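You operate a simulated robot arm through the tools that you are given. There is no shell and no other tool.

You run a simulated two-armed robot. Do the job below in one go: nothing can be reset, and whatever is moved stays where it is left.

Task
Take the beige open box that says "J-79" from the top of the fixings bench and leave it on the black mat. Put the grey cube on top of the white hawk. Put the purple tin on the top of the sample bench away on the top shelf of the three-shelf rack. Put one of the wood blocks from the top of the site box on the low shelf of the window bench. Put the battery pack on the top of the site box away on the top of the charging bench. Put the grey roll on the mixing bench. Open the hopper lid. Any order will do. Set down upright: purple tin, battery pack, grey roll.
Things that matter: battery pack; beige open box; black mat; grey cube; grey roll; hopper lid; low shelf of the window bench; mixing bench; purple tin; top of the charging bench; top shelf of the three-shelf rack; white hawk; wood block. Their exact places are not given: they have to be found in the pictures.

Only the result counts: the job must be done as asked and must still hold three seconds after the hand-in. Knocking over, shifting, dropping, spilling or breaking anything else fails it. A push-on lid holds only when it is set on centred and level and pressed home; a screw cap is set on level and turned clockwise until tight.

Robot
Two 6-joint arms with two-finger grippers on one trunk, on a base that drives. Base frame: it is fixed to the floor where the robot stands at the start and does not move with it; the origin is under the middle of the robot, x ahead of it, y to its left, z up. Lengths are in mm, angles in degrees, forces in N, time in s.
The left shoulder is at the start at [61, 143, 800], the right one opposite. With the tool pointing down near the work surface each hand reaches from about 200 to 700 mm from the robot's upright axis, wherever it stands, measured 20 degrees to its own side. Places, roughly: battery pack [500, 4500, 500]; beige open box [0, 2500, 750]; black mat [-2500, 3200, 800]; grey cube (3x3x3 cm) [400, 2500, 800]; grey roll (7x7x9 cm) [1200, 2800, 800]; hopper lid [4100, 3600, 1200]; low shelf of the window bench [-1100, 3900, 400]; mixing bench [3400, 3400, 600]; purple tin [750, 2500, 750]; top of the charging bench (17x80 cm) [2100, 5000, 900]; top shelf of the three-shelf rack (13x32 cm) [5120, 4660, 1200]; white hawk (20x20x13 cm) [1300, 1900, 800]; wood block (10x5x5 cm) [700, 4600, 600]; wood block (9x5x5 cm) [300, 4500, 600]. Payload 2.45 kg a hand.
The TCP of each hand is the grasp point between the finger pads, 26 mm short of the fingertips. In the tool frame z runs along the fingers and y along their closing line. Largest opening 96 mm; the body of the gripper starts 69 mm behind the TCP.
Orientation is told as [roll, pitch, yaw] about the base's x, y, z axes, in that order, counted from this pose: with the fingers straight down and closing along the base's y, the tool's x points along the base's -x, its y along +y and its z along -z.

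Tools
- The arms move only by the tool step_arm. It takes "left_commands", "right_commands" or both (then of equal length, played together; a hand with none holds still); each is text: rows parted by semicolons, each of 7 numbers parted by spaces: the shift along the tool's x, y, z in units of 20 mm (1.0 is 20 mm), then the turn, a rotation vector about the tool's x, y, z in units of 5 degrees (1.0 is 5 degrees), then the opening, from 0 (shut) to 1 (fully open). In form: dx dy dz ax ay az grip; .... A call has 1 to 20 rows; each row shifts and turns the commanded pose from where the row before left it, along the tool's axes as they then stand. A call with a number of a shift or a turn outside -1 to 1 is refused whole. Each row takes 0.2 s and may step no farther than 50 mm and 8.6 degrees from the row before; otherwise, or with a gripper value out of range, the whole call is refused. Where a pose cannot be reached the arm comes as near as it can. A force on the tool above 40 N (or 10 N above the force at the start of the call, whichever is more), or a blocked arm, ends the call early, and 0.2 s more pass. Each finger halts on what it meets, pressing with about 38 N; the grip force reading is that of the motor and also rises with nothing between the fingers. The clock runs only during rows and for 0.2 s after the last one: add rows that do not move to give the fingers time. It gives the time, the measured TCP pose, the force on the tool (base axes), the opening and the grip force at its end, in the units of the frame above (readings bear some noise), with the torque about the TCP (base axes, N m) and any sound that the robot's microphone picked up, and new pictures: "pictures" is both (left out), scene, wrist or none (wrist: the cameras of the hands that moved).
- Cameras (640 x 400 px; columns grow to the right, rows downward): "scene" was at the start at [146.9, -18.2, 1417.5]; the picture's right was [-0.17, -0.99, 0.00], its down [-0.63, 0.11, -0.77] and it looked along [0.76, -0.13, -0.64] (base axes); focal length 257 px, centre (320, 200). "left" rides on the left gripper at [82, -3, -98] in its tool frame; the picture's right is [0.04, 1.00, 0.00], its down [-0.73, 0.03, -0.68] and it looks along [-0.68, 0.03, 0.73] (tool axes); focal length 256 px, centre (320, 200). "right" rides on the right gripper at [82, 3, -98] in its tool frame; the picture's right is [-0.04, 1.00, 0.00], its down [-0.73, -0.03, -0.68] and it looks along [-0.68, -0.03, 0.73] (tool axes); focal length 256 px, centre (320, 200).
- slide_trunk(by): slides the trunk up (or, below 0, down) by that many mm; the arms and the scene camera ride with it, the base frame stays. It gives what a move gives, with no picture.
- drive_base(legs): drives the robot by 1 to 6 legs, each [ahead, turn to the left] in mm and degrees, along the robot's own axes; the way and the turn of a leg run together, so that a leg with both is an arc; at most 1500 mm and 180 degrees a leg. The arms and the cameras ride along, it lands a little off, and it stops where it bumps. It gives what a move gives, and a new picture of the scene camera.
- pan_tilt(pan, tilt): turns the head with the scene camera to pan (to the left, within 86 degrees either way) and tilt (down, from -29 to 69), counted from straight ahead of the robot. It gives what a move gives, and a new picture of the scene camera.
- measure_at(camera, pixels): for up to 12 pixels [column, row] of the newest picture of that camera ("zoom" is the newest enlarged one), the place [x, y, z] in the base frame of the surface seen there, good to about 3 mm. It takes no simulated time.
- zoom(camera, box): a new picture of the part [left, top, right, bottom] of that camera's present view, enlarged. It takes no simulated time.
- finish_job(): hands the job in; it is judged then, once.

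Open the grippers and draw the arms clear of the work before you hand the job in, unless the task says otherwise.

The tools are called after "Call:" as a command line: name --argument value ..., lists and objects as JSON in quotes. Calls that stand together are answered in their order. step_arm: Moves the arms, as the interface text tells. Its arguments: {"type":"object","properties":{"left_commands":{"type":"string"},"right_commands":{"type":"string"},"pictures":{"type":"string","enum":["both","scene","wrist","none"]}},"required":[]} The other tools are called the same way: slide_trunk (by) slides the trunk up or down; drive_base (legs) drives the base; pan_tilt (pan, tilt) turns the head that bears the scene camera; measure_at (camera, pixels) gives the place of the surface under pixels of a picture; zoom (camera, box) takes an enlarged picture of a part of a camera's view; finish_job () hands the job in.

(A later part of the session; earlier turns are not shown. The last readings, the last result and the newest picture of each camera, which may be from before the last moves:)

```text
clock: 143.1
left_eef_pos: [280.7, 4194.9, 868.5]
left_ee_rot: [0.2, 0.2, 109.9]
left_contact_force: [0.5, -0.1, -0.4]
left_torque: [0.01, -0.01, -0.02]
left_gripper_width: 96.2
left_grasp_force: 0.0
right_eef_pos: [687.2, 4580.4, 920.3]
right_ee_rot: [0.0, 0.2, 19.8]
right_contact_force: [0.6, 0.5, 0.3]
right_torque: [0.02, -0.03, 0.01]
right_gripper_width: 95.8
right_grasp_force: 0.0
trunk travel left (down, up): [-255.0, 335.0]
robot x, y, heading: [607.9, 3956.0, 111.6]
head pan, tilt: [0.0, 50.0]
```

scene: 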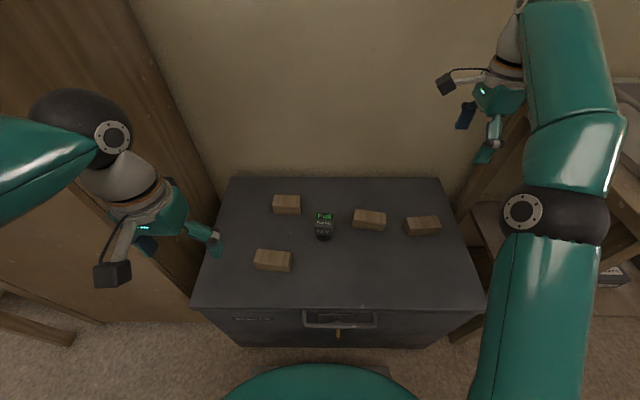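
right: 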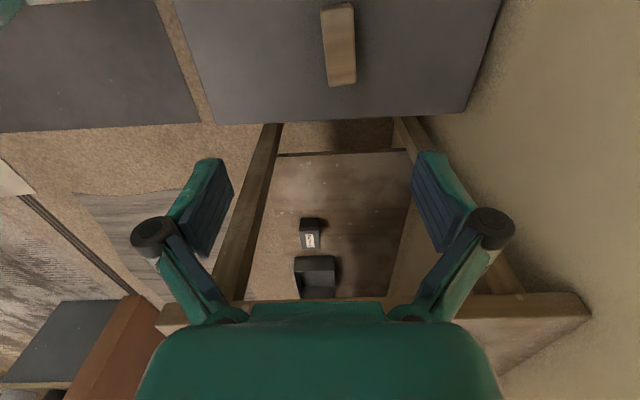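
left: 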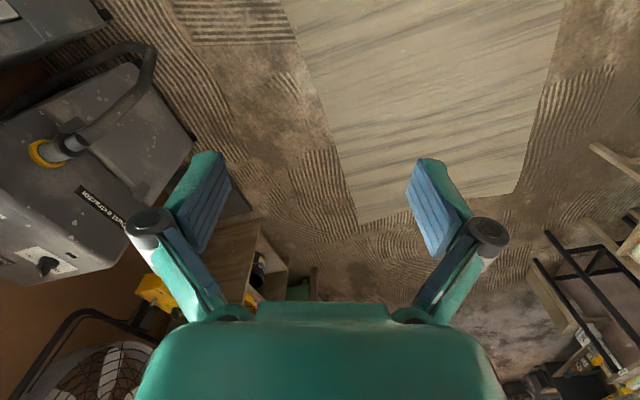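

The right hand hovers above; the wrist picture shows the block at px (340,45). I measure it there.

Call:
measure_at --camera "right" --pixels '[[338, 10], [342, 60], [325, 30], [353, 30], [330, 70], [354, 70], [430, 60]]'

Call:
measure_at --camera "scene" --pixels '[[422, 223], [408, 222], [437, 222], [410, 231], [438, 230]]'

```text
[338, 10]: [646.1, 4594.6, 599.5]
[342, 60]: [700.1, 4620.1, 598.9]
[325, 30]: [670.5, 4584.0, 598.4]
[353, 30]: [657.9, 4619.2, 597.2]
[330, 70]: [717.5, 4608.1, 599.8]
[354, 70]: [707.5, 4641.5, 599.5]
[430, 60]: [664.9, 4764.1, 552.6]
```

```text
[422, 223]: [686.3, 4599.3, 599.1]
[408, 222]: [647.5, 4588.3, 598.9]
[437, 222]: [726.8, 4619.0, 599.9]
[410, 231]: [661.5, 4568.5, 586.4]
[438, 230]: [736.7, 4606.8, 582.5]
```

The block's long axis lies at about 25°, centred near [688, 4612]. I turn the tool by 5°, shift over it and descend most of the way.

Call:
step_arm --right_commands "0 0 1 0 0 -1 1;0 0.5 1 0 0 0 1;-0.6 0.6 1 0 0 0 1;0 0 1 0 0 0 1;0 0 1 0 0 0 1;0 0 1 0 0 0 1;0 0 1 0 0 0 1;0 0 1 0 0 0 1;0 0 1 0 0 0 1;0 0 1 0 0 0 1;0 0 1 0 0 0 1;0 0 0 0 0 0 1" --pictures "both"

```text
clock: 145.7
left_eef_pos: [280.3, 4194.5, 868.1]
left_ee_rot: [0.0, 0.1, 109.8]
left_contact_force: [0.1, -0.3, -0.2]
left_torque: [0.0, -0.03, -0.02]
left_gripper_width: 95.7
left_grasp_force: 0.1
right_eef_pos: [688.7, 4605.6, 700.4]
right_ee_rot: [0.0, 0.1, 24.9]
right_contact_force: [0.7, -0.2, -0.4]
right_torque: [-0.02, 0.0, -0.01]
right_gripper_width: 96.0
right_grasp_force: 0.0
trunk travel left (down, up): [-255.0, 335.0]
robot x, y, heading: [607.3, 3951.8, 111.2]
head pan, tilt: [0.0, 50.0]
```

scene: 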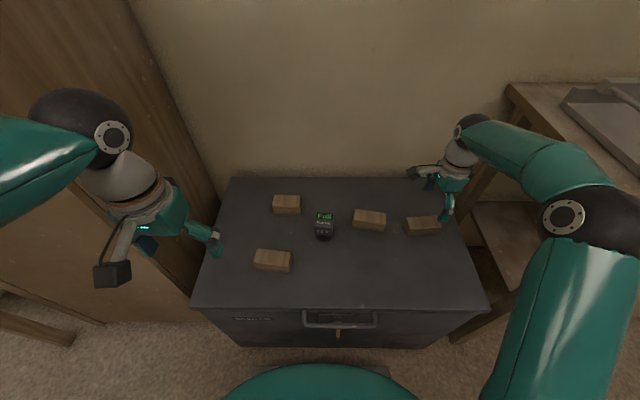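
right: 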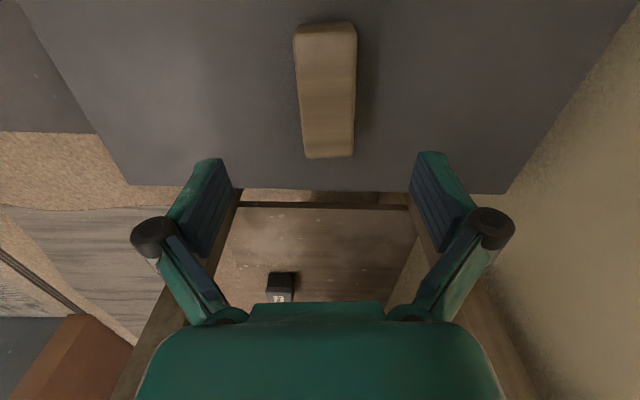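

The block is centred between the fingers (columns 295–357). I descend to z≈588 and close on it.

Call:
step_arm --right_commands "0 0.25 1 0 0 0 1;0 0 1 0 0 0 1;0 0 1 0 0 0 1;0 0 1 0 0 0 1;0 0 1 0 0 0 1;0 0 0.6 0 0 0 1;0 0 0 0 0 0 1;0 0 0 0 0 0 0;0 0 0 0 0 0 0;0 0 0 0 0 0 0;0 0 0 0 0 0 0" --pictures "both"

```text
clock: 148.1
left_eef_pos: [280.7, 4195.7, 868.7]
left_ee_rot: [0.0, 0.2, 109.8]
left_contact_force: [-0.4, -0.2, 0.3]
left_torque: [-0.01, -0.01, 0.01]
left_gripper_width: 96.0
left_grasp_force: 0.0
right_eef_pos: [686.0, 4609.3, 588.0]
right_ee_rot: [0.0, 0.1, 24.9]
right_contact_force: [0.1, 0.0, 0.7]
right_torque: [-0.02, 0.04, -0.01]
right_gripper_width: 43.9
right_grasp_force: 38.1
trunk travel left (down, up): [-255.0, 335.0]
robot x, y, heading: [606.6, 3956.2, 111.3]
head pan, tilt: [0.0, 50.0]
```

scene: 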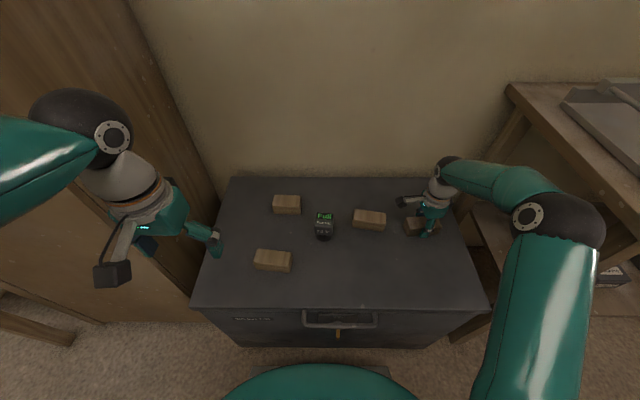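
right: 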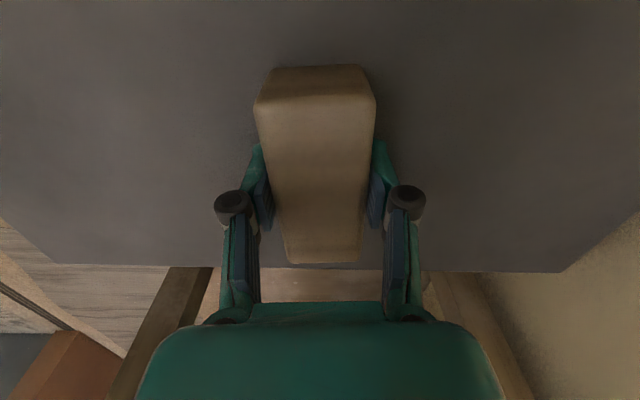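

The block is held (43.9 mm). I lift it and draw it back toward the robot.

Call:
step_arm --right_commands "0 0 -1 0 0 0 0;0 0 -1 0 0 0 0;0 0 -1 0 0 0 0;0 0 -1 0 0 0 0;0 0 -1 0 0 0 0;0 0 -1 0 0 0 0;0 -1 -1 0 0 0 0;0 -1 -1 0 0 0 0;0 -1 -1 0 0 0 0;0 -1 -1 0 0 0 0;0 -1 0 0 0 0 0;0 -1 0 0 0 0 0;0 -1 0 0 0 0 0;0 -1 0 0 0 0 0;0 -1 0 0 0 0 0;0 -1 0 0 0 0 0" --pictures "both"

```text
clock: 151.5
left_eef_pos: [282.0, 4194.2, 868.0]
left_ee_rot: [0.1, 0.2, 109.8]
left_contact_force: [0.5, 0.0, -0.5]
left_torque: [0.02, -0.01, -0.05]
left_gripper_width: 96.2
left_grasp_force: 0.1
right_eef_pos: [767.8, 4429.4, 789.7]
right_ee_rot: [-0.1, 0.1, 24.9]
right_contact_force: [0.2, 0.4, -1.5]
right_torque: [0.01, 0.03, 0.01]
right_gripper_width: 44.0
right_grasp_force: 38.2
trunk travel left (down, up): [-255.0, 335.0]
robot x, y, heading: [605.3, 3956.2, 111.1]
head pan, tilt: [0.0, 50.0]
```

scene: 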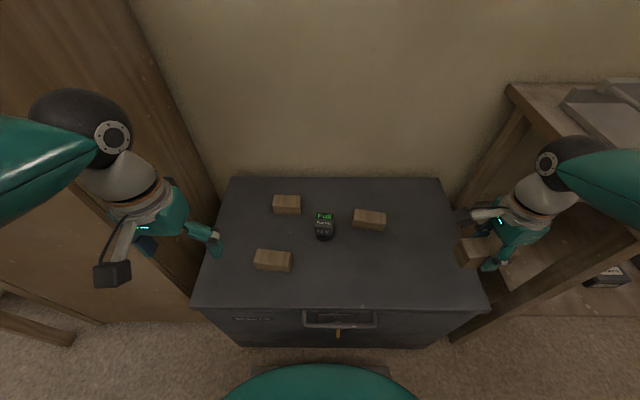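
right: 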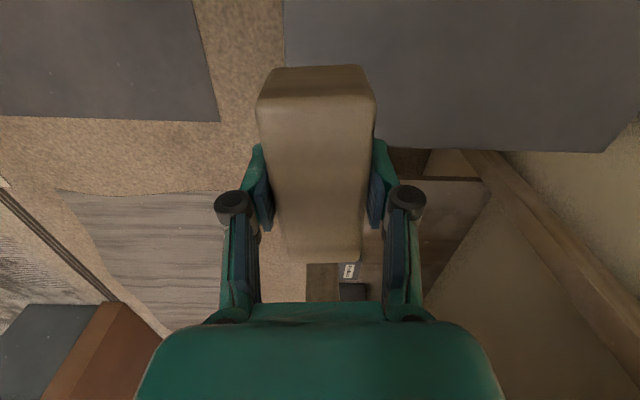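

Now the left hand moves over the battery pack at the same height.

Call:
step_arm --left_commands "-1 -1 0 0 0 0 1;-1 -1 0 0 0 0 1;-1 -1 0 0 0 0 1;-1 -1 0 0 0 0 1;-1 -1 0 0 0 0 1;-1 -1 0 0 0 0 1;-1 -1 0 0 0 0 1;-1 -1 0 0 0 0 1;-1 -1 0 0 0 0 1;-1 -1 1 0 0 0 1;-1 -1 1 0 0 0 1;0 0 1 0 0 0 1;0 0 1 0 0 0 1" --pictures "both"

```text
clock: 154.3
left_eef_pos: [413.0, 4476.0, 789.3]
left_ee_rot: [0.1, 0.0, 109.8]
left_contact_force: [0.2, -0.4, 0.2]
left_torque: [-0.01, 0.0, 0.02]
left_gripper_width: 95.9
left_grasp_force: 0.1
right_eef_pos: [768.5, 4430.1, 788.2]
right_ee_rot: [0.0, 0.1, 25.0]
right_contact_force: [-0.4, -0.6, -0.8]
right_torque: [0.03, -0.01, 0.0]
right_gripper_width: 44.0
right_grasp_force: 37.7
trunk travel left (down, up): [-255.0, 335.0]
robot x, y, heading: [606.7, 3954.9, 111.0]
head pan, tilt: [0.0, 50.0]
```

scene: 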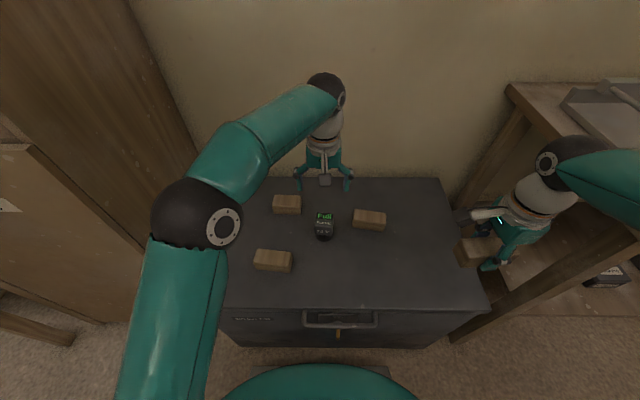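
left: 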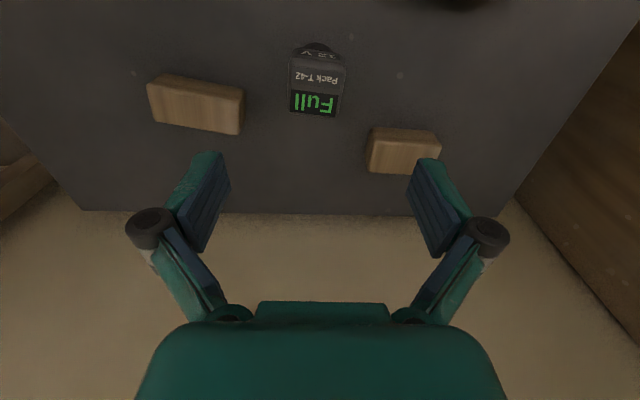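

I zoom the left wrist camera onto the battery pack and measure its top.

Call:
zoom --camera "left" --box '[250, 20, 390, 140]'

Call:
measure_at --camera "left" --pixels '[[291, 92], [290, 110], [339, 115], [341, 97], [315, 100], [318, 70], [318, 55], [295, 65], [343, 70], [318, 44]]'

```text
3.33 times, centred on (320, 80) of left
```

zoom: 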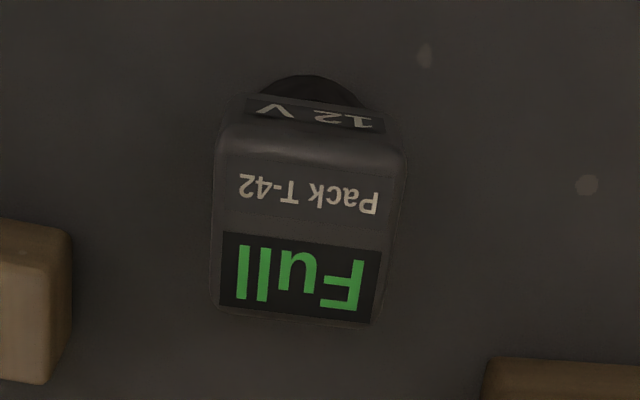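

```text
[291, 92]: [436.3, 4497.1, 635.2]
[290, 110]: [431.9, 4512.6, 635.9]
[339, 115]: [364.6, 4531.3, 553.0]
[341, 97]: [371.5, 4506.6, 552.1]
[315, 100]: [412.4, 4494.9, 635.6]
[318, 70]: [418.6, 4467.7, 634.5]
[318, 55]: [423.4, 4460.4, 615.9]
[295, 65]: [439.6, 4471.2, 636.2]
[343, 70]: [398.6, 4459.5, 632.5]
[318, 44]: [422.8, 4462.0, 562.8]
```

I measure the top face's edges on the enlarged picture.

Call:
measure_at --camera "zoom" --pixels '[[225, 300], [368, 318], [390, 170], [222, 145], [305, 225], [218, 220], [388, 230], [297, 308], [310, 152], [305, 130], [305, 112], [310, 80]]'

```text
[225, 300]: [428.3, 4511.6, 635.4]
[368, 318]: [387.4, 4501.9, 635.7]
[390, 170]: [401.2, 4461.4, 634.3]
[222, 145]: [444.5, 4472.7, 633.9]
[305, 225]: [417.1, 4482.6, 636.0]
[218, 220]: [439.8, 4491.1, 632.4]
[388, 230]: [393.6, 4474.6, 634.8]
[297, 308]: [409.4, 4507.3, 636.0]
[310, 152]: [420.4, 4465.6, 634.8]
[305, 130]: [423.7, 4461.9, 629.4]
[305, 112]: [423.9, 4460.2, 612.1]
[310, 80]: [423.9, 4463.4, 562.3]
```

The pack's top is centred at [415, 4487], about 45×42 mm. I centre the hand, descend to z≈612 and close.

Call:
step_arm --left_commands "-0.47 -0.3 1 0 0 0.4 1;0 0 1 0 0 0 1;0 0 1 0 0 0 1;0 0 1 0 0 0 1;0 0 1 0 0 0 1;0 0 1 0 0 0 1;0 0 1 0 0 0 1;0 0 1 0 0 0 1;0 0 0.8 0 0 0 1;0 0 0 0 0 0 1" --pictures "wrist"

```text
clock: 156.5
left_eef_pos: [415.4, 4487.3, 611.3]
left_ee_rot: [0.2, 0.1, 107.8]
left_contact_force: [-0.5, -0.2, -0.1]
left_torque: [-0.02, 0.0, 0.03]
left_gripper_width: 96.3
left_grasp_force: 0.1
right_eef_pos: [768.6, 4430.7, 790.4]
right_ee_rot: [0.0, 0.0, 25.0]
right_contact_force: [0.7, -0.4, -1.1]
right_torque: [0.04, 0.01, 0.0]
right_gripper_width: 44.4
right_grasp_force: 38.3
trunk travel left (down, up): [-255.0, 335.0]
robot x, y, heading: [607.5, 3953.4, 111.4]
head pan, tilt: [0.0, 50.0]
```

left: 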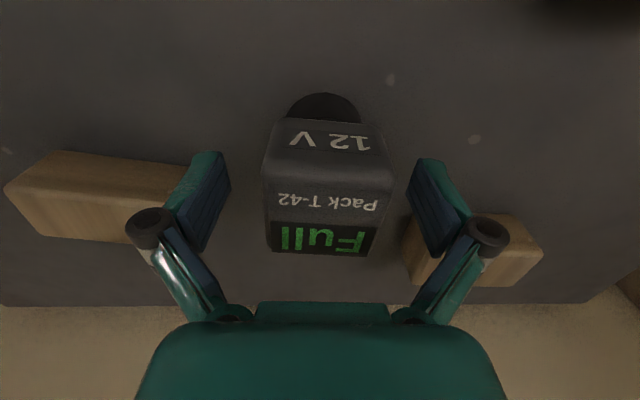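

The pack sits between the fingers with the blocks clear. I close the gripper.

Call:
step_arm --left_commands "0 0 0 0 0 0 0;0 0 0 0 0 0 0;0 0 0 0 0 0 0;0 0 0 0 0 0 0" --pictures "wrist"

```text
clock: 157.5
left_eef_pos: [416.5, 4487.6, 611.7]
left_ee_rot: [0.1, 0.0, 107.9]
left_contact_force: [-0.3, 1.1, 2.2]
left_torque: [-0.02, 0.01, 0.01]
left_gripper_width: 53.5
left_grasp_force: 38.2
right_eef_pos: [768.2, 4429.7, 789.6]
right_ee_rot: [0.0, 0.0, 24.9]
right_contact_force: [-0.5, 1.0, -0.9]
right_torque: [-0.02, 0.03, -0.02]
right_gripper_width: 44.2
right_grasp_force: 38.4
trunk travel left (down, up): [-255.0, 335.0]
robot x, y, heading: [609.2, 3953.9, 111.3]
head pan, tilt: [0.0, 50.0]
```

left: 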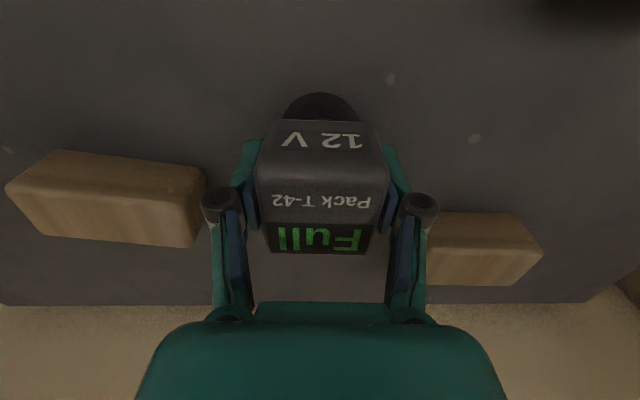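

The pack is held (53.5 mm). I lift it straight up, then draw it back to the left side.

Call:
step_arm --left_commands "0 0 -1 0 0 0 0;0 0 -1 0 0 0 0;0 0 -1 0 0 0 0;0 0 -1 0 0 0 0;0 0 -1 0 0 0 0;0 0 -1 0 0 0 0;0 0 -1 0 0 0 0;1 1 -1 0 0 0 0;1 1 -1 0 0 0 0;1 1 -1 0 0 0 0;1 1 -1 0 0 0 0;1 1 -1 0 0 0 0;1 1 0 0 0 0 0;1 1 0 0 0 0 0;1 1 0 0 0 0 0;1 1 0 0 0 0 0" --pictures "both"

```text
clock: 160.9
left_eef_pos: [298.5, 4261.2, 851.1]
left_ee_rot: [0.2, 0.1, 107.9]
left_contact_force: [-0.5, -0.3, -3.8]
left_torque: [-0.01, -0.01, 0.0]
left_gripper_width: 53.5
left_grasp_force: 37.9
right_eef_pos: [768.1, 4429.3, 789.4]
right_ee_rot: [0.0, 0.1, 24.9]
right_contact_force: [0.3, 0.4, -1.7]
right_torque: [0.05, -0.03, 0.03]
right_gripper_width: 44.0
right_grasp_force: 37.6
trunk travel left (down, up): [-255.0, 335.0]
robot x, y, heading: [609.1, 3955.1, 111.1]
head pan, tilt: [0.0, 50.0]
```

scene: 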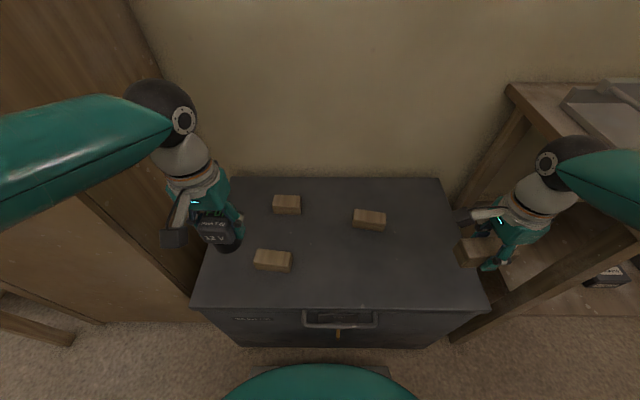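
left: 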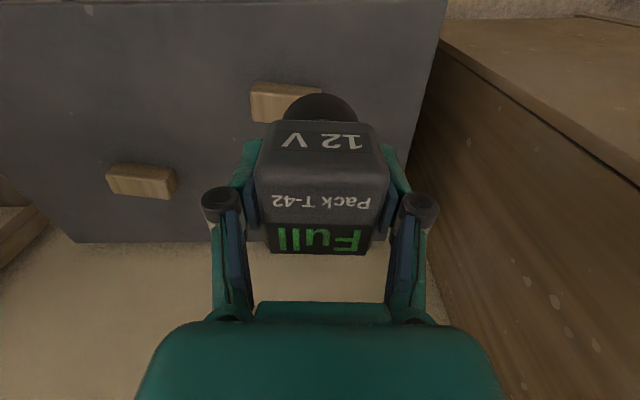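

Both items are held. I draw both hands in a little, raise the trunk and back away from the site box.

Call:
step_arm --left_commands "1 0 -1 0 0 0 0;1 0 -1 0 0 0 0;1 0 0 0 0 0 0;1 0 0 0 0 0 0" --right_commands "0 -1 -1 0 0 0 0;0 -1 -1 0 0 0 0;0 -1 -1 0 0 0 0;0 -1 0 0 0 0 0" --pictures "none"

Call:
drive_base --legs '[[-400, 0], [0, -45], [0, -45]]'

Call:
slide_trunk --by 170

Call:
pan_tilt --pan 0 --tilt 20

```text
clock: 161.9
left_eef_pos: [324.7, 4184.6, 892.4]
left_ee_rot: [0.1, 0.1, 107.8]
left_contact_force: [0.5, 0.7, -3.0]
left_torque: [0.02, 0.04, -0.01]
left_gripper_width: 53.6
left_grasp_force: 37.8
right_eef_pos: [803.1, 4356.4, 848.3]
right_ee_rot: [0.0, 0.1, 25.0]
right_contact_force: [0.7, -0.5, -1.0]
right_torque: [-0.02, 0.02, -0.01]
right_gripper_width: 44.1
right_grasp_force: 38.1
trunk travel left (down, up): [-255.0, 335.0]
robot x, y, heading: [605.7, 3956.3, 111.2]
head pan, tilt: [0.0, 50.0]
```

```text
clock: 168.7
left_eef_pos: [956.2, 3892.1, 892.3]
left_ee_rot: [0.1, 0.2, 23.6]
left_contact_force: [-0.3, 1.0, -3.1]
left_torque: [-0.04, 0.0, 0.0]
left_gripper_width: 53.4
left_grasp_force: 38.1
right_eef_pos: [1176.2, 3432.8, 849.2]
right_ee_rot: [0.0, 0.0, -59.2]
right_contact_force: [-0.8, 1.5, -1.4]
right_torque: [-0.02, -0.03, -0.02]
right_gripper_width: 44.2
right_grasp_force: 37.8
trunk travel left (down, up): [-255.0, 335.0]
robot x, y, heading: [739.6, 3621.0, 26.5]
head pan, tilt: [0.0, 50.0]
stopped in leg 3: the robot was blocked; the commanded pose is now the measured one
```

scene: 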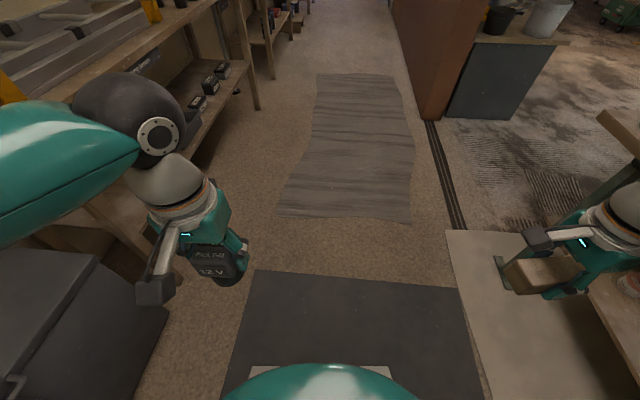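

```text
clock: 170.6
left_eef_pos: [956.7, 3890.6, 1063.6]
left_ee_rot: [0.1, 0.1, 23.6]
left_contact_force: [0.9, 0.5, -2.7]
left_torque: [0.01, -0.01, 0.02]
left_gripper_width: 53.6
left_grasp_force: 38.1
right_eef_pos: [1176.4, 3433.7, 1019.3]
right_ee_rot: [0.2, 0.2, -59.1]
right_contact_force: [0.9, 0.2, -1.6]
right_torque: [0.02, -0.02, 0.0]
right_gripper_width: 43.7
right_grasp_force: 38.0
trunk travel left (down, up): [-425.0, 165.0]
robot x, y, heading: [738.7, 3615.4, 26.3]
head pan, tilt: [0.0, 50.0]
```

```text
clock: 171.5
left_eef_pos: [955.9, 3891.6, 1063.9]
left_ee_rot: [0.0, 0.1, 23.6]
left_contact_force: [-0.7, -0.1, -3.2]
left_torque: [0.01, 0.01, 0.01]
left_gripper_width: 53.6
left_grasp_force: 38.1
right_eef_pos: [1176.0, 3433.5, 1019.1]
right_ee_rot: [0.1, 0.1, -59.2]
right_contact_force: [0.5, 0.5, -1.1]
right_torque: [0.02, 0.0, -0.03]
right_gripper_width: 44.2
right_grasp_force: 37.9
trunk travel left (down, up): [-425.0, 165.0]
robot x, y, heading: [736.0, 3616.0, 26.3]
head pan, tilt: [0.0, 20.0]
```

scene: 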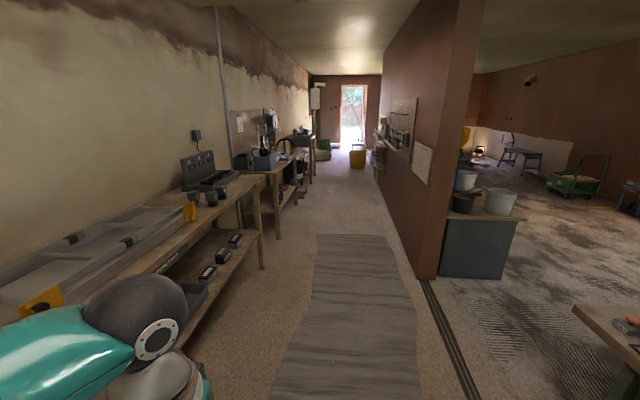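

The aisle ahead is free. I correct the heading, drive 1450 mm along the charging bench and turn left to face it.

Call:
drive_base --legs '[[0, -5], [1450, 0], [0, 45], [0, 44]]'

Call:
pan_tilt --pan 0 --tilt 30

```text
clock: 183.5
left_eef_pos: [1900.1, 4438.7, 1063.4]
left_ee_rot: [0.1, 0.2, 98.1]
left_contact_force: [0.1, -0.2, -3.1]
left_torque: [-0.01, 0.01, -0.02]
left_gripper_width: 53.3
left_grasp_force: 37.9
right_eef_pos: [2400.4, 4526.3, 1020.2]
right_ee_rot: [0.0, 0.0, 15.1]
right_contact_force: [-0.5, 0.8, -0.9]
right_torque: [-0.01, 0.02, 0.03]
right_gripper_width: 44.2
right_grasp_force: 38.2
trunk travel left (down, up): [-425.0, 165.0]
robot x, y, heading: [2135.7, 4164.0, 101.2]
head pan, tilt: [0.0, 20.0]
stopped in leg 4: the robot was blocked; the commanded pose is now the measured one
```

scene: 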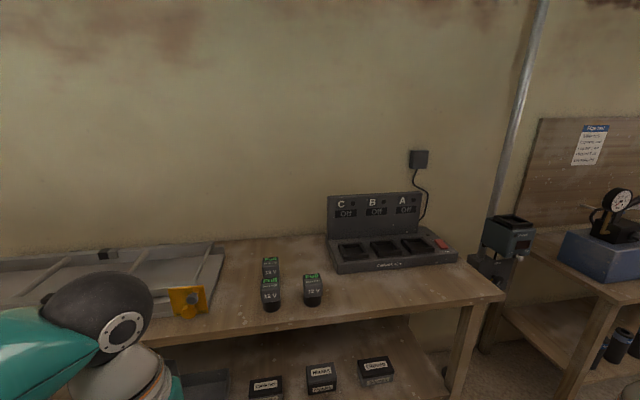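

```text
clock: 184.2
left_eef_pos: [1899.9, 4440.0, 1063.5]
left_ee_rot: [0.2, 0.2, 98.0]
left_contact_force: [-0.2, -0.1, -2.7]
left_torque: [-0.01, -0.02, -0.05]
left_gripper_width: 53.4
left_grasp_force: 37.6
right_eef_pos: [2400.2, 4526.4, 1020.5]
right_ee_rot: [0.0, -0.1, 15.2]
right_contact_force: [0.6, -0.6, -1.5]
right_torque: [0.02, 0.01, 0.01]
right_gripper_width: 43.9
right_grasp_force: 37.8
trunk travel left (down, up): [-425.0, 165.0]
robot x, y, heading: [2140.2, 4161.9, 100.9]
head pan, tilt: [0.0, 30.0]
```

scene: 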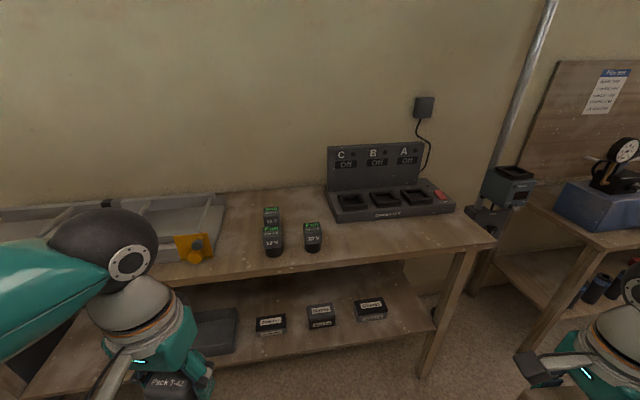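

I measure the bench top: its right front corner, the packs standing on it, the charger and the free strip in front of the charger.

Call:
zoom --camera "scene" --box '[200, 180, 510, 290]'

Call:
measure_at --camera "scene" --pixels '[[493, 238], [350, 258], [220, 278], [272, 232], [313, 227], [313, 245], [370, 235], [420, 230], [345, 212], [450, 205], [240, 240], [380, 215]]'

```text
2.06 times, centred on (355, 235) of scene
```

zoom: 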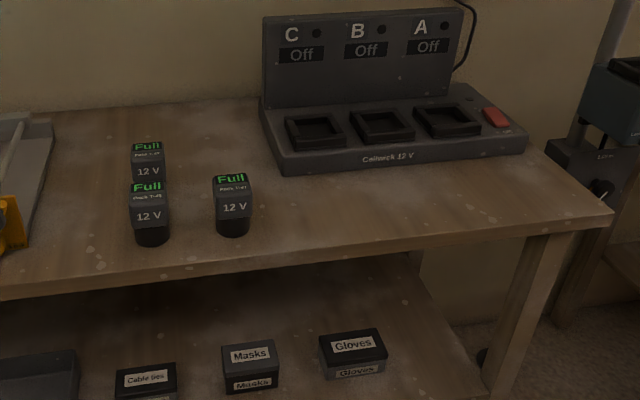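

```text
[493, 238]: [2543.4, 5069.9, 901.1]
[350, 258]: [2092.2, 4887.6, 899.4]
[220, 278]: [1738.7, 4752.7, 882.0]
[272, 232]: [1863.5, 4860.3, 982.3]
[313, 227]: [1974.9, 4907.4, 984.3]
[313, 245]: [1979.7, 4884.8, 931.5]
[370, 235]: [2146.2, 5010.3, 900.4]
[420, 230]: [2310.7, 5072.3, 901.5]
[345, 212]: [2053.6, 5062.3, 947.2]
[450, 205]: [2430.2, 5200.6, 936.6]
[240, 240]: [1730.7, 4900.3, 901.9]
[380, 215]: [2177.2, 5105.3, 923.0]
```

The bench top is at z 901 with a free strip in front of the charger. I plan to set the pack at about [2120, 4990]; I turn and drive closer so that the left hand faces that spot.

Call:
drive_base --legs '[[0, -15], [320, 0], [0, 10]]'

Call:
pan_tilt --pan 0 --tilt 45

```text
clock: 188.1
left_eef_pos: [1943.1, 4776.6, 1063.4]
left_ee_rot: [0.1, 0.2, 93.4]
left_contact_force: [-0.1, 0.3, -3.3]
left_torque: [-0.01, 0.07, 0.02]
left_gripper_width: 53.3
left_grasp_force: 37.9
right_eef_pos: [2450.1, 4823.1, 1018.5]
right_ee_rot: [0.0, 0.0, 10.4]
right_contact_force: [-0.5, 0.2, -0.8]
right_torque: [-0.03, -0.03, 0.01]
right_gripper_width: 44.0
right_grasp_force: 38.3
trunk travel left (down, up): [-425.0, 165.0]
robot x, y, heading: [2168.3, 4483.8, 96.7]
head pan, tilt: [0.0, 30.0]
```

scene: 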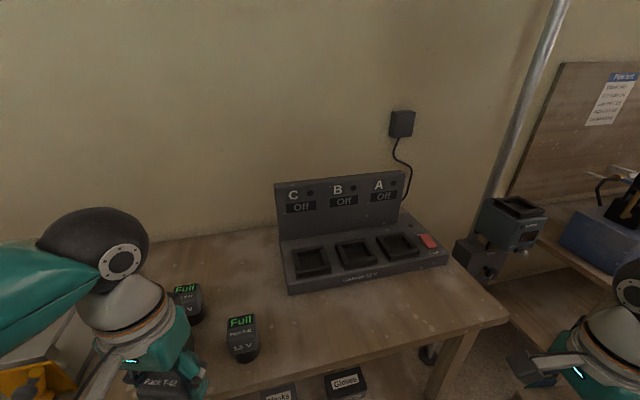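

```text
clock: 188.9
left_eef_pos: [1943.5, 4775.8, 1065.3]
left_ee_rot: [0.1, 0.2, 93.4]
left_contact_force: [-0.5, 0.1, -3.3]
left_torque: [-0.02, -0.01, -0.01]
left_gripper_width: 53.5
left_grasp_force: 38.2
right_eef_pos: [2449.1, 4824.2, 1021.0]
right_ee_rot: [0.0, 0.2, 10.4]
right_contact_force: [0.5, 0.6, -1.1]
right_torque: [0.0, -0.01, 0.01]
right_gripper_width: 44.0
right_grasp_force: 38.3
trunk travel left (down, up): [-425.0, 165.0]
robot x, y, heading: [2168.3, 4484.6, 96.7]
head pan, tilt: [0.0, 45.0]
```

scene: 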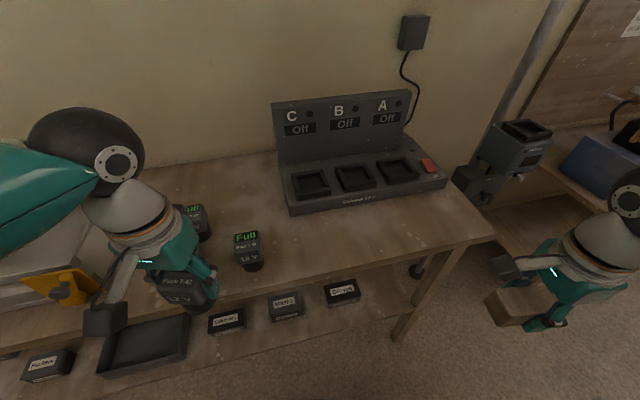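

I measure the free strip again from here and the standing packs' places.

Call:
measure_at --camera "scene" --pixels '[[310, 235], [340, 235], [380, 225], [290, 215], [300, 265], [247, 238], [247, 265], [195, 225], [360, 205], [470, 240]]'

Call:
step_arm --left_commands "0 0 -1 0 0 0 0;0 0 -1 0 0 0 0;0 0 -1 0 0 0 0;-0.5 -1 0 0 0 0 0;-0.5 -1 0 0 0 0 0;-0.5 -1 0 0 0 0 0;-1 -1 0 0 0 0 0;-1 -1 0 0 0 0 0;-1 -1 0 0 0 0 0;-1 -1 0 0 0 0 0;-1 -1 0 0 0 0 0;-1 -1 0 0 0 0 0;-1 -0.45 0 0 0 0 0;-1 0 0 0 0 0 0;-0.65 0 0 0 0 0 0;0 0 0 0 0 0 0" --pictures "both"

```text
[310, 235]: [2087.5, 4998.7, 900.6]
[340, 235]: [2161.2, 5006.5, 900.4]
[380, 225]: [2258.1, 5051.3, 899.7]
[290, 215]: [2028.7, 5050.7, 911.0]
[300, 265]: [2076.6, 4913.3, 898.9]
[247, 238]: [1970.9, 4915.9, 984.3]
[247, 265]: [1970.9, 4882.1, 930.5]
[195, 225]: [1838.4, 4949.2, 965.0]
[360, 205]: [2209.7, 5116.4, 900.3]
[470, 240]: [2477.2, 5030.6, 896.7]
```

```text
clock: 192.3
left_eef_pos: [2116.2, 4979.8, 1111.0]
left_ee_rot: [0.0, 0.1, 93.3]
left_contact_force: [1.0, 1.0, -3.4]
left_torque: [0.01, 0.01, 0.0]
left_gripper_width: 53.6
left_grasp_force: 37.9
left hand out of reach, approached as far as the arm can: row 14, 15
right_eef_pos: [2450.2, 4823.4, 1019.1]
right_ee_rot: [0.0, 0.0, 10.3]
right_contact_force: [0.1, -0.4, -1.7]
right_torque: [-0.02, -0.03, 0.0]
right_gripper_width: 44.3
right_grasp_force: 37.7
trunk travel left (down, up): [-425.0, 165.0]
robot x, y, heading: [2169.6, 4482.8, 96.6]
head pan, tilt: [0.0, 45.0]
```

scene: 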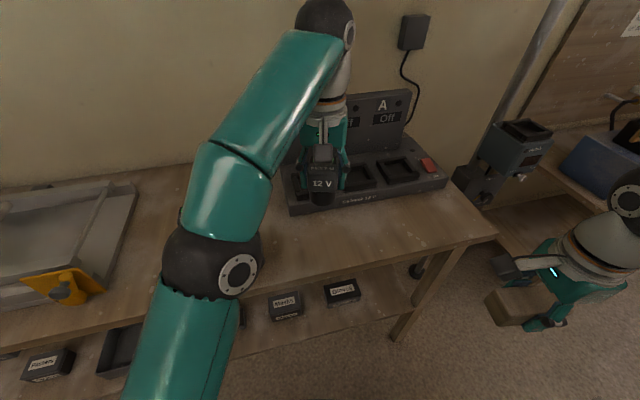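
left: 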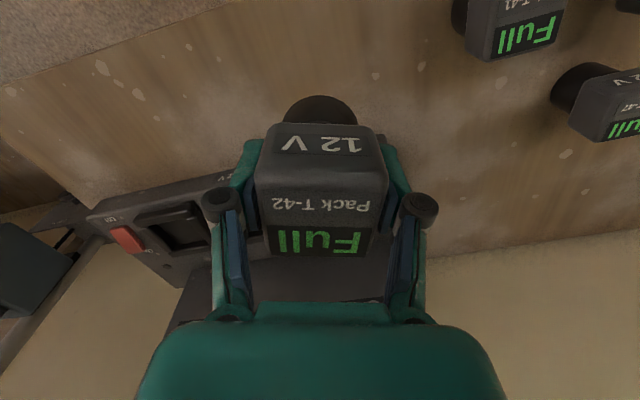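

The pack is over the free strip (v≈3910 between edge 3835 and charger 4005). I lower it until just above the bench top.

Call:
step_arm --left_commands "0 0 1 0 0 0 0;0 0 1 0 0 0 0;0 0 1 0 0 0 0;0 0 1 0 0 0 0;0 0 1 0 0 0 0;0 0 1 0 0 0 0;0 0 1 0 0 0 0;0 0 0.4 0 0 0 0;0 0 0 0 0 0 0" --pictures "both"

```text
clock: 194.3
left_eef_pos: [2116.1, 4979.8, 963.4]
left_ee_rot: [0.1, 0.2, 93.3]
left_contact_force: [-0.3, -0.8, -2.8]
left_torque: [-0.01, -0.01, -0.02]
left_gripper_width: 53.8
left_grasp_force: 37.6
right_eef_pos: [2449.4, 4823.1, 1018.8]
right_ee_rot: [0.0, 0.2, 10.4]
right_contact_force: [0.1, -0.4, -1.6]
right_torque: [-0.01, 0.02, 0.01]
right_gripper_width: 44.4
right_grasp_force: 38.4
trunk travel left (down, up): [-425.0, 165.0]
robot x, y, heading: [2169.2, 4483.8, 96.7]
head pan, tilt: [0.0, 45.0]
```

scene: 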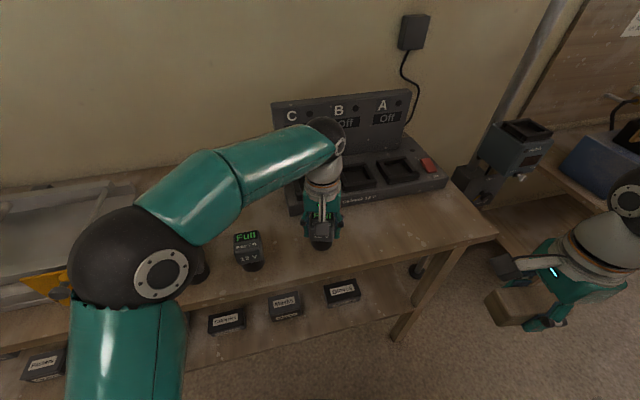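
left: 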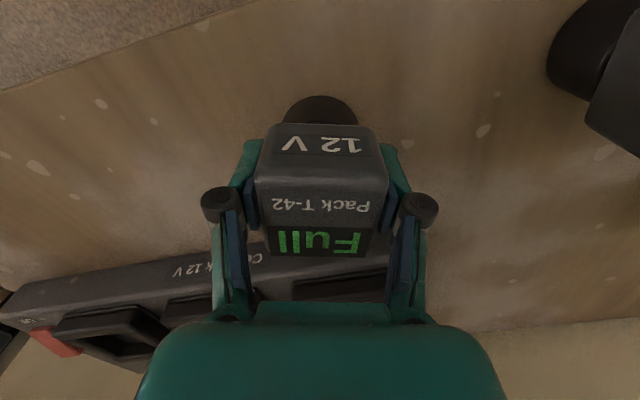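

I check how far the elbow is above the standing packs before going lower.

Call:
measure_at --camera "scene" --pixels '[[150, 240], [150, 290], [200, 250], [190, 280], [205, 265], [230, 220], [247, 235], [120, 300], [215, 240]]'

```text
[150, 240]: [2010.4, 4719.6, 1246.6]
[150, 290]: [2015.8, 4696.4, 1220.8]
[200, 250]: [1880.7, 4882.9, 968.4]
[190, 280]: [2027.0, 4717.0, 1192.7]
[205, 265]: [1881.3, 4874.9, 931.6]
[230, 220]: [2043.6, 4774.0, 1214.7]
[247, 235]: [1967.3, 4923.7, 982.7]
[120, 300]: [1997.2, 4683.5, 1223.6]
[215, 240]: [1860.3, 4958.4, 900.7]
```

The elbow is at z≈1200, well above. I lower the last few millimetres in small steps and watch the force.

Call:
step_arm --left_commands "0 0 0.15 0 0 0 0;0 0 0.1 0 0 0 0;0 0 0.1 0 0 0 0;0 0 0 0 0 0 0" --pictures "none"

```text
clock: 195.3
left_eef_pos: [2117.3, 4980.0, 956.6]
left_ee_rot: [0.0, 0.2, 93.3]
left_contact_force: [0.5, -0.4, 0.0]
left_torque: [0.07, -0.04, 0.01]
left_gripper_width: 53.7
left_grasp_force: 38.1
right_eef_pos: [2449.8, 4824.1, 1020.4]
right_ee_rot: [0.0, 0.1, 10.4]
right_contact_force: [0.5, 0.2, -0.8]
right_torque: [0.01, 0.03, -0.02]
right_gripper_width: 43.9
right_grasp_force: 38.2
trunk travel left (down, up): [-425.0, 165.0]
robot x, y, heading: [2165.1, 4481.5, 96.5]
head pan, tilt: [0.0, 45.0]
```

The weight (3 N) is now borne by the bench. I open the fingers and then rise.

Call:
step_arm --left_commands "0 0 0.03 0 0 0 0.62;0 0 0 0 0 0 0.7;0 0 0 0 0 0 0.85;0 0 0 0 0 0 0.85;0 0 -0.5 0 0 0 0.85;0 0 -1 0 0 0 0.85;0 0 -1 0 0 0 0.85;0 0 -1 0 0 0 0.85;0 0 -1 0 0 0 0.85;0 0 -1 0 0 0 0.85;0 0 -1 0 0 0 0.85" --pictures "both"

```text
clock: 197.7
left_eef_pos: [2117.3, 4978.2, 1085.2]
left_ee_rot: [0.1, 0.1, 93.3]
left_contact_force: [-0.5, 1.2, 0.5]
left_torque: [-0.04, 0.01, 0.0]
left_gripper_width: 81.6
left_grasp_force: 0.0
right_eef_pos: [2449.2, 4824.5, 1020.9]
right_ee_rot: [0.0, 0.1, 10.4]
right_contact_force: [0.4, 0.3, -1.9]
right_torque: [0.0, 0.02, 0.01]
right_gripper_width: 44.0
right_grasp_force: 37.7
trunk travel left (down, up): [-425.0, 165.0]
robot x, y, heading: [2171.0, 4479.9, 96.5]
head pan, tilt: [0.0, 45.0]
```

scene: 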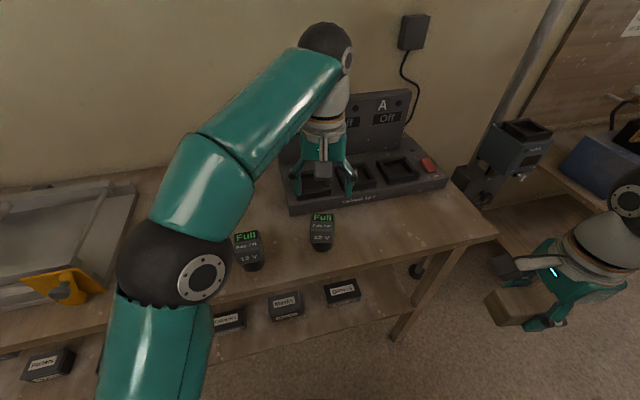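
left: 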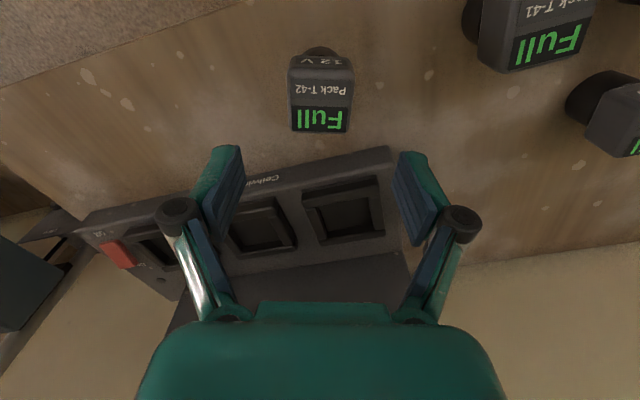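

The pack stands upright on the charging bench. I retract the left hand, back away into the aisle and turn toward the window-bench end.

Call:
step_arm --left_commands "0 0 -1 0 0 0 1;1 1 0 0 0 0 1;1 1 0 0 0 0 1;1 1 0 0 0 0 1;1 1 0 0 0 0 1;1 1 0 0 0 0 1;1 1 0 0 0 0 1;1 1 0 0 0 0 1;1 1 0 0 0 0 1;1 1 0 0 0 0 1;1 0 0 0 0 0 1" --pictures "none"

Call:
drive_base --legs '[[-500, 0], [0, 35]]'

Call:
drive_base --legs '[[0, 35]]'

Call:
drive_base --legs '[[0, 35]]'

```text
clock: 200.1
left_eef_pos: [1948.0, 4768.4, 1109.0]
left_ee_rot: [0.2, 0.3, 93.2]
left_contact_force: [0.9, 0.4, -0.2]
left_torque: [0.0, 0.0, -0.01]
left_gripper_width: 95.9
left_grasp_force: 0.1
right_eef_pos: [2449.3, 4822.4, 1020.9]
right_ee_rot: [0.1, 0.0, 10.4]
right_contact_force: [-0.2, 0.4, -0.8]
right_torque: [0.05, -0.01, 0.0]
right_gripper_width: 43.9
right_grasp_force: 37.7
trunk travel left (down, up): [-425.0, 165.0]
robot x, y, heading: [2170.7, 4478.0, 96.4]
head pan, tilt: [0.0, 45.0]
```

```text
clock: 205.0
left_eef_pos: [1881.8, 4085.9, 1106.2]
left_ee_rot: [0.1, 0.2, 128.5]
left_contact_force: [-0.1, -0.4, 0.0]
left_torque: [-0.03, -0.01, -0.01]
left_gripper_width: 96.1
left_grasp_force: 0.1
right_eef_pos: [2260.8, 4416.1, 1019.6]
right_ee_rot: [0.0, 0.1, 45.6]
right_contact_force: [-0.7, -0.1, -1.5]
right_torque: [0.01, -0.01, 0.01]
right_gripper_width: 43.9
right_grasp_force: 38.3
trunk travel left (down, up): [-425.0, 165.0]
robot x, y, heading: [2240.5, 3983.5, 131.3]
head pan, tilt: [0.0, 45.0]
```

scene: 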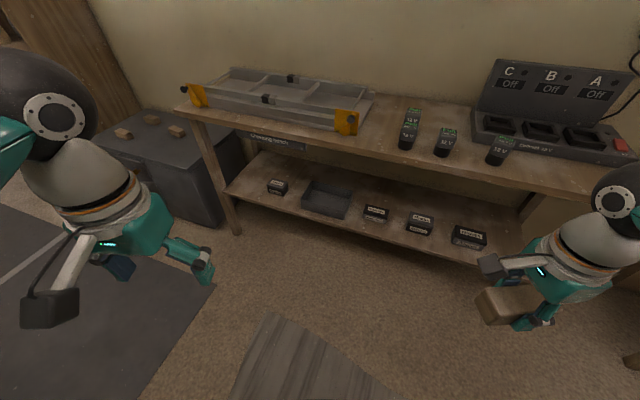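

```text
clock: 207.2
left_eef_pos: [1887.3, 3864.2, 1107.5]
left_ee_rot: [0.1, 0.2, 163.0]
left_contact_force: [0.6, -0.5, -0.3]
left_torque: [0.01, -0.01, 0.02]
left_gripper_width: 96.3
left_grasp_force: 0.1
right_eef_pos: [2010.2, 4353.2, 1019.4]
right_ee_rot: [0.0, 0.1, 80.1]
right_contact_force: [-0.3, -0.4, -1.7]
right_torque: [-0.01, -0.03, -0.01]
right_gripper_width: 44.1
right_grasp_force: 37.7
trunk travel left (down, up): [-425.0, 165.0]
robot x, y, heading: [2242.2, 4002.2, 166.2]
head pan, tilt: [0.0, 45.0]
```

scene: 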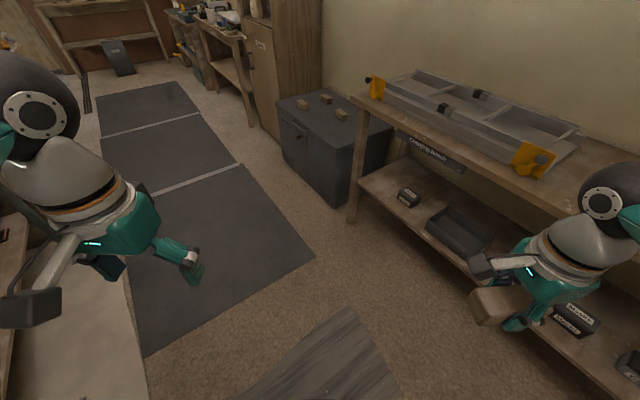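

```text
clock: 209.5
left_eef_pos: [2027.8, 3686.1, 1109.4]
left_ee_rot: [0.1, 0.3, -162.0]
left_contact_force: [0.3, -0.3, 0.2]
left_torque: [0.04, 0.01, -0.03]
left_gripper_width: 96.2
left_grasp_force: 0.0
right_eef_pos: [1849.8, 4157.0, 1020.5]
right_ee_rot: [0.0, 0.0, 115.0]
right_contact_force: [0.1, 0.6, -1.8]
right_torque: [-0.03, -0.02, -0.03]
right_gripper_width: 44.2
right_grasp_force: 38.3
trunk travel left (down, up): [-425.0, 165.0]
robot x, y, heading: [2236.9, 4013.3, -159.1]
head pan, tilt: [0.0, 45.0]
```

scene: 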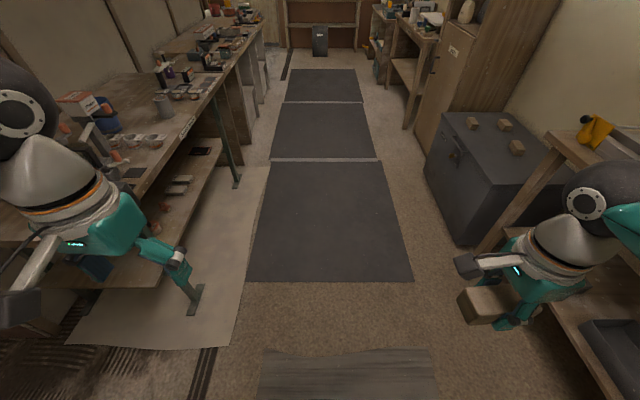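

The aisle is clear. I drive 2500 mm ahead, past the site box and cabinet, to see the window bench.

Call:
drive_base --legs '[[1500, 0], [1000, 0]]'

Call:
pan_tilt --pan -40 --tilt 20

Call:
pan_tilt --pan 0 --tilt 20

Call:
pan_tilt --pan 65 --tilt 25

```text
clock: 221.9
left_eef_pos: [-325.0, 2831.3, 1109.7]
left_ee_rot: [0.1, 0.2, -162.7]
left_contact_force: [-0.5, 0.1, 0.5]
left_torque: [0.0, 0.01, -0.04]
left_gripper_width: 95.8
left_grasp_force: 0.0
right_eef_pos: [-498.1, 3304.7, 1021.1]
right_ee_rot: [0.0, 0.1, 114.4]
right_contact_force: [-0.1, -0.7, 0.4]
right_torque: [0.01, 0.03, 0.0]
right_gripper_width: 43.8
right_grasp_force: 37.5
trunk travel left (down, up): [-425.0, 165.0]
robot x, y, heading: [-108.0, 3155.9, -159.5]
head pan, tilt: [0.0, 45.0]
```

scene: 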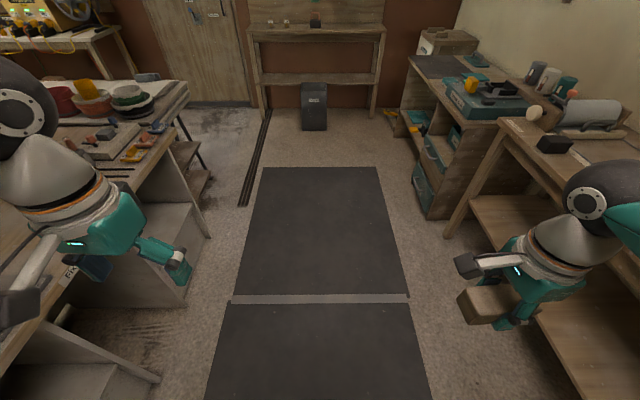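

```text
clock: 222.9
left_eef_pos: [-325.2, 2830.5, 1109.8]
left_ee_rot: [0.1, 0.2, -162.6]
left_contact_force: [0.5, 0.5, -0.3]
left_torque: [-0.04, 0.01, 0.0]
left_gripper_width: 96.3
left_grasp_force: 0.0
right_eef_pos: [-497.9, 3304.7, 1021.5]
right_ee_rot: [0.0, 0.1, 114.4]
right_contact_force: [-0.2, 0.6, -1.1]
right_torque: [0.0, 0.05, 0.0]
right_gripper_width: 44.0
right_grasp_force: 37.9
trunk travel left (down, up): [-425.0, 165.0]
robot x, y, heading: [-111.9, 3153.4, -159.7]
head pan, tilt: [-40.0, 20.0]
```

scene: 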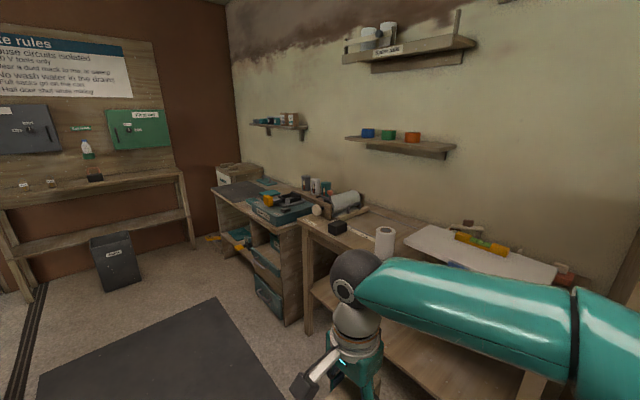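

```text
clock: 224.0
left_eef_pos: [-323.7, 2833.1, 1109.3]
left_ee_rot: [0.2, 0.3, -162.5]
left_contact_force: [0.4, 0.1, -1.0]
left_torque: [0.01, -0.02, -0.02]
left_gripper_width: 96.0
left_grasp_force: 0.0
right_eef_pos: [-498.1, 3303.9, 1021.9]
right_ee_rot: [-0.1, 0.1, 114.4]
right_contact_force: [-0.3, -0.9, -0.2]
right_torque: [0.01, -0.01, 0.01]
right_gripper_width: 44.2
right_grasp_force: 38.0
trunk travel left (down, up): [-425.0, 165.0]
robot x, y, heading: [-112.9, 3157.6, -160.0]
head pan, tilt: [0.0, 20.0]
```

scene: 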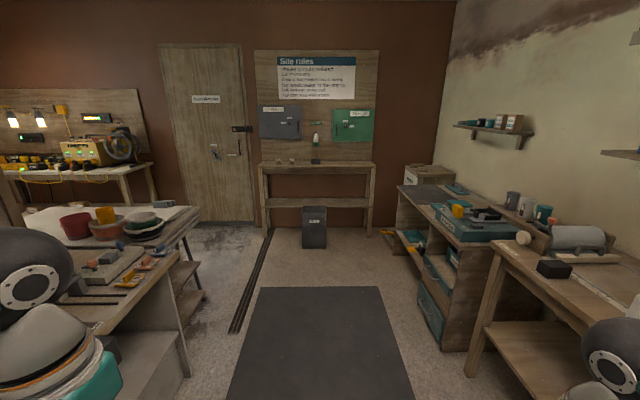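

```text
clock: 225.4
left_eef_pos: [-324.9, 2832.2, 1109.1]
left_ee_rot: [0.1, 0.2, -162.6]
left_contact_force: [1.0, 0.0, -0.2]
left_torque: [0.02, 0.02, -0.01]
left_gripper_width: 96.0
left_grasp_force: 0.0
right_eef_pos: [-497.4, 3304.2, 1021.5]
right_ee_rot: [0.0, 0.1, 114.3]
right_contact_force: [-0.7, 0.4, -1.1]
right_torque: [-0.03, -0.01, 0.01]
right_gripper_width: 43.9
right_grasp_force: 37.7
trunk travel left (down, up): [-425.0, 165.0]
robot x, y, heading: [-111.9, 3153.9, -159.5]
head pan, tilt: [65.0, 25.0]
```

scene: 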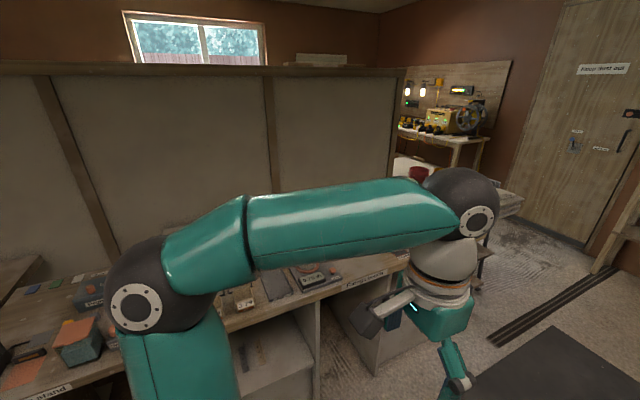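

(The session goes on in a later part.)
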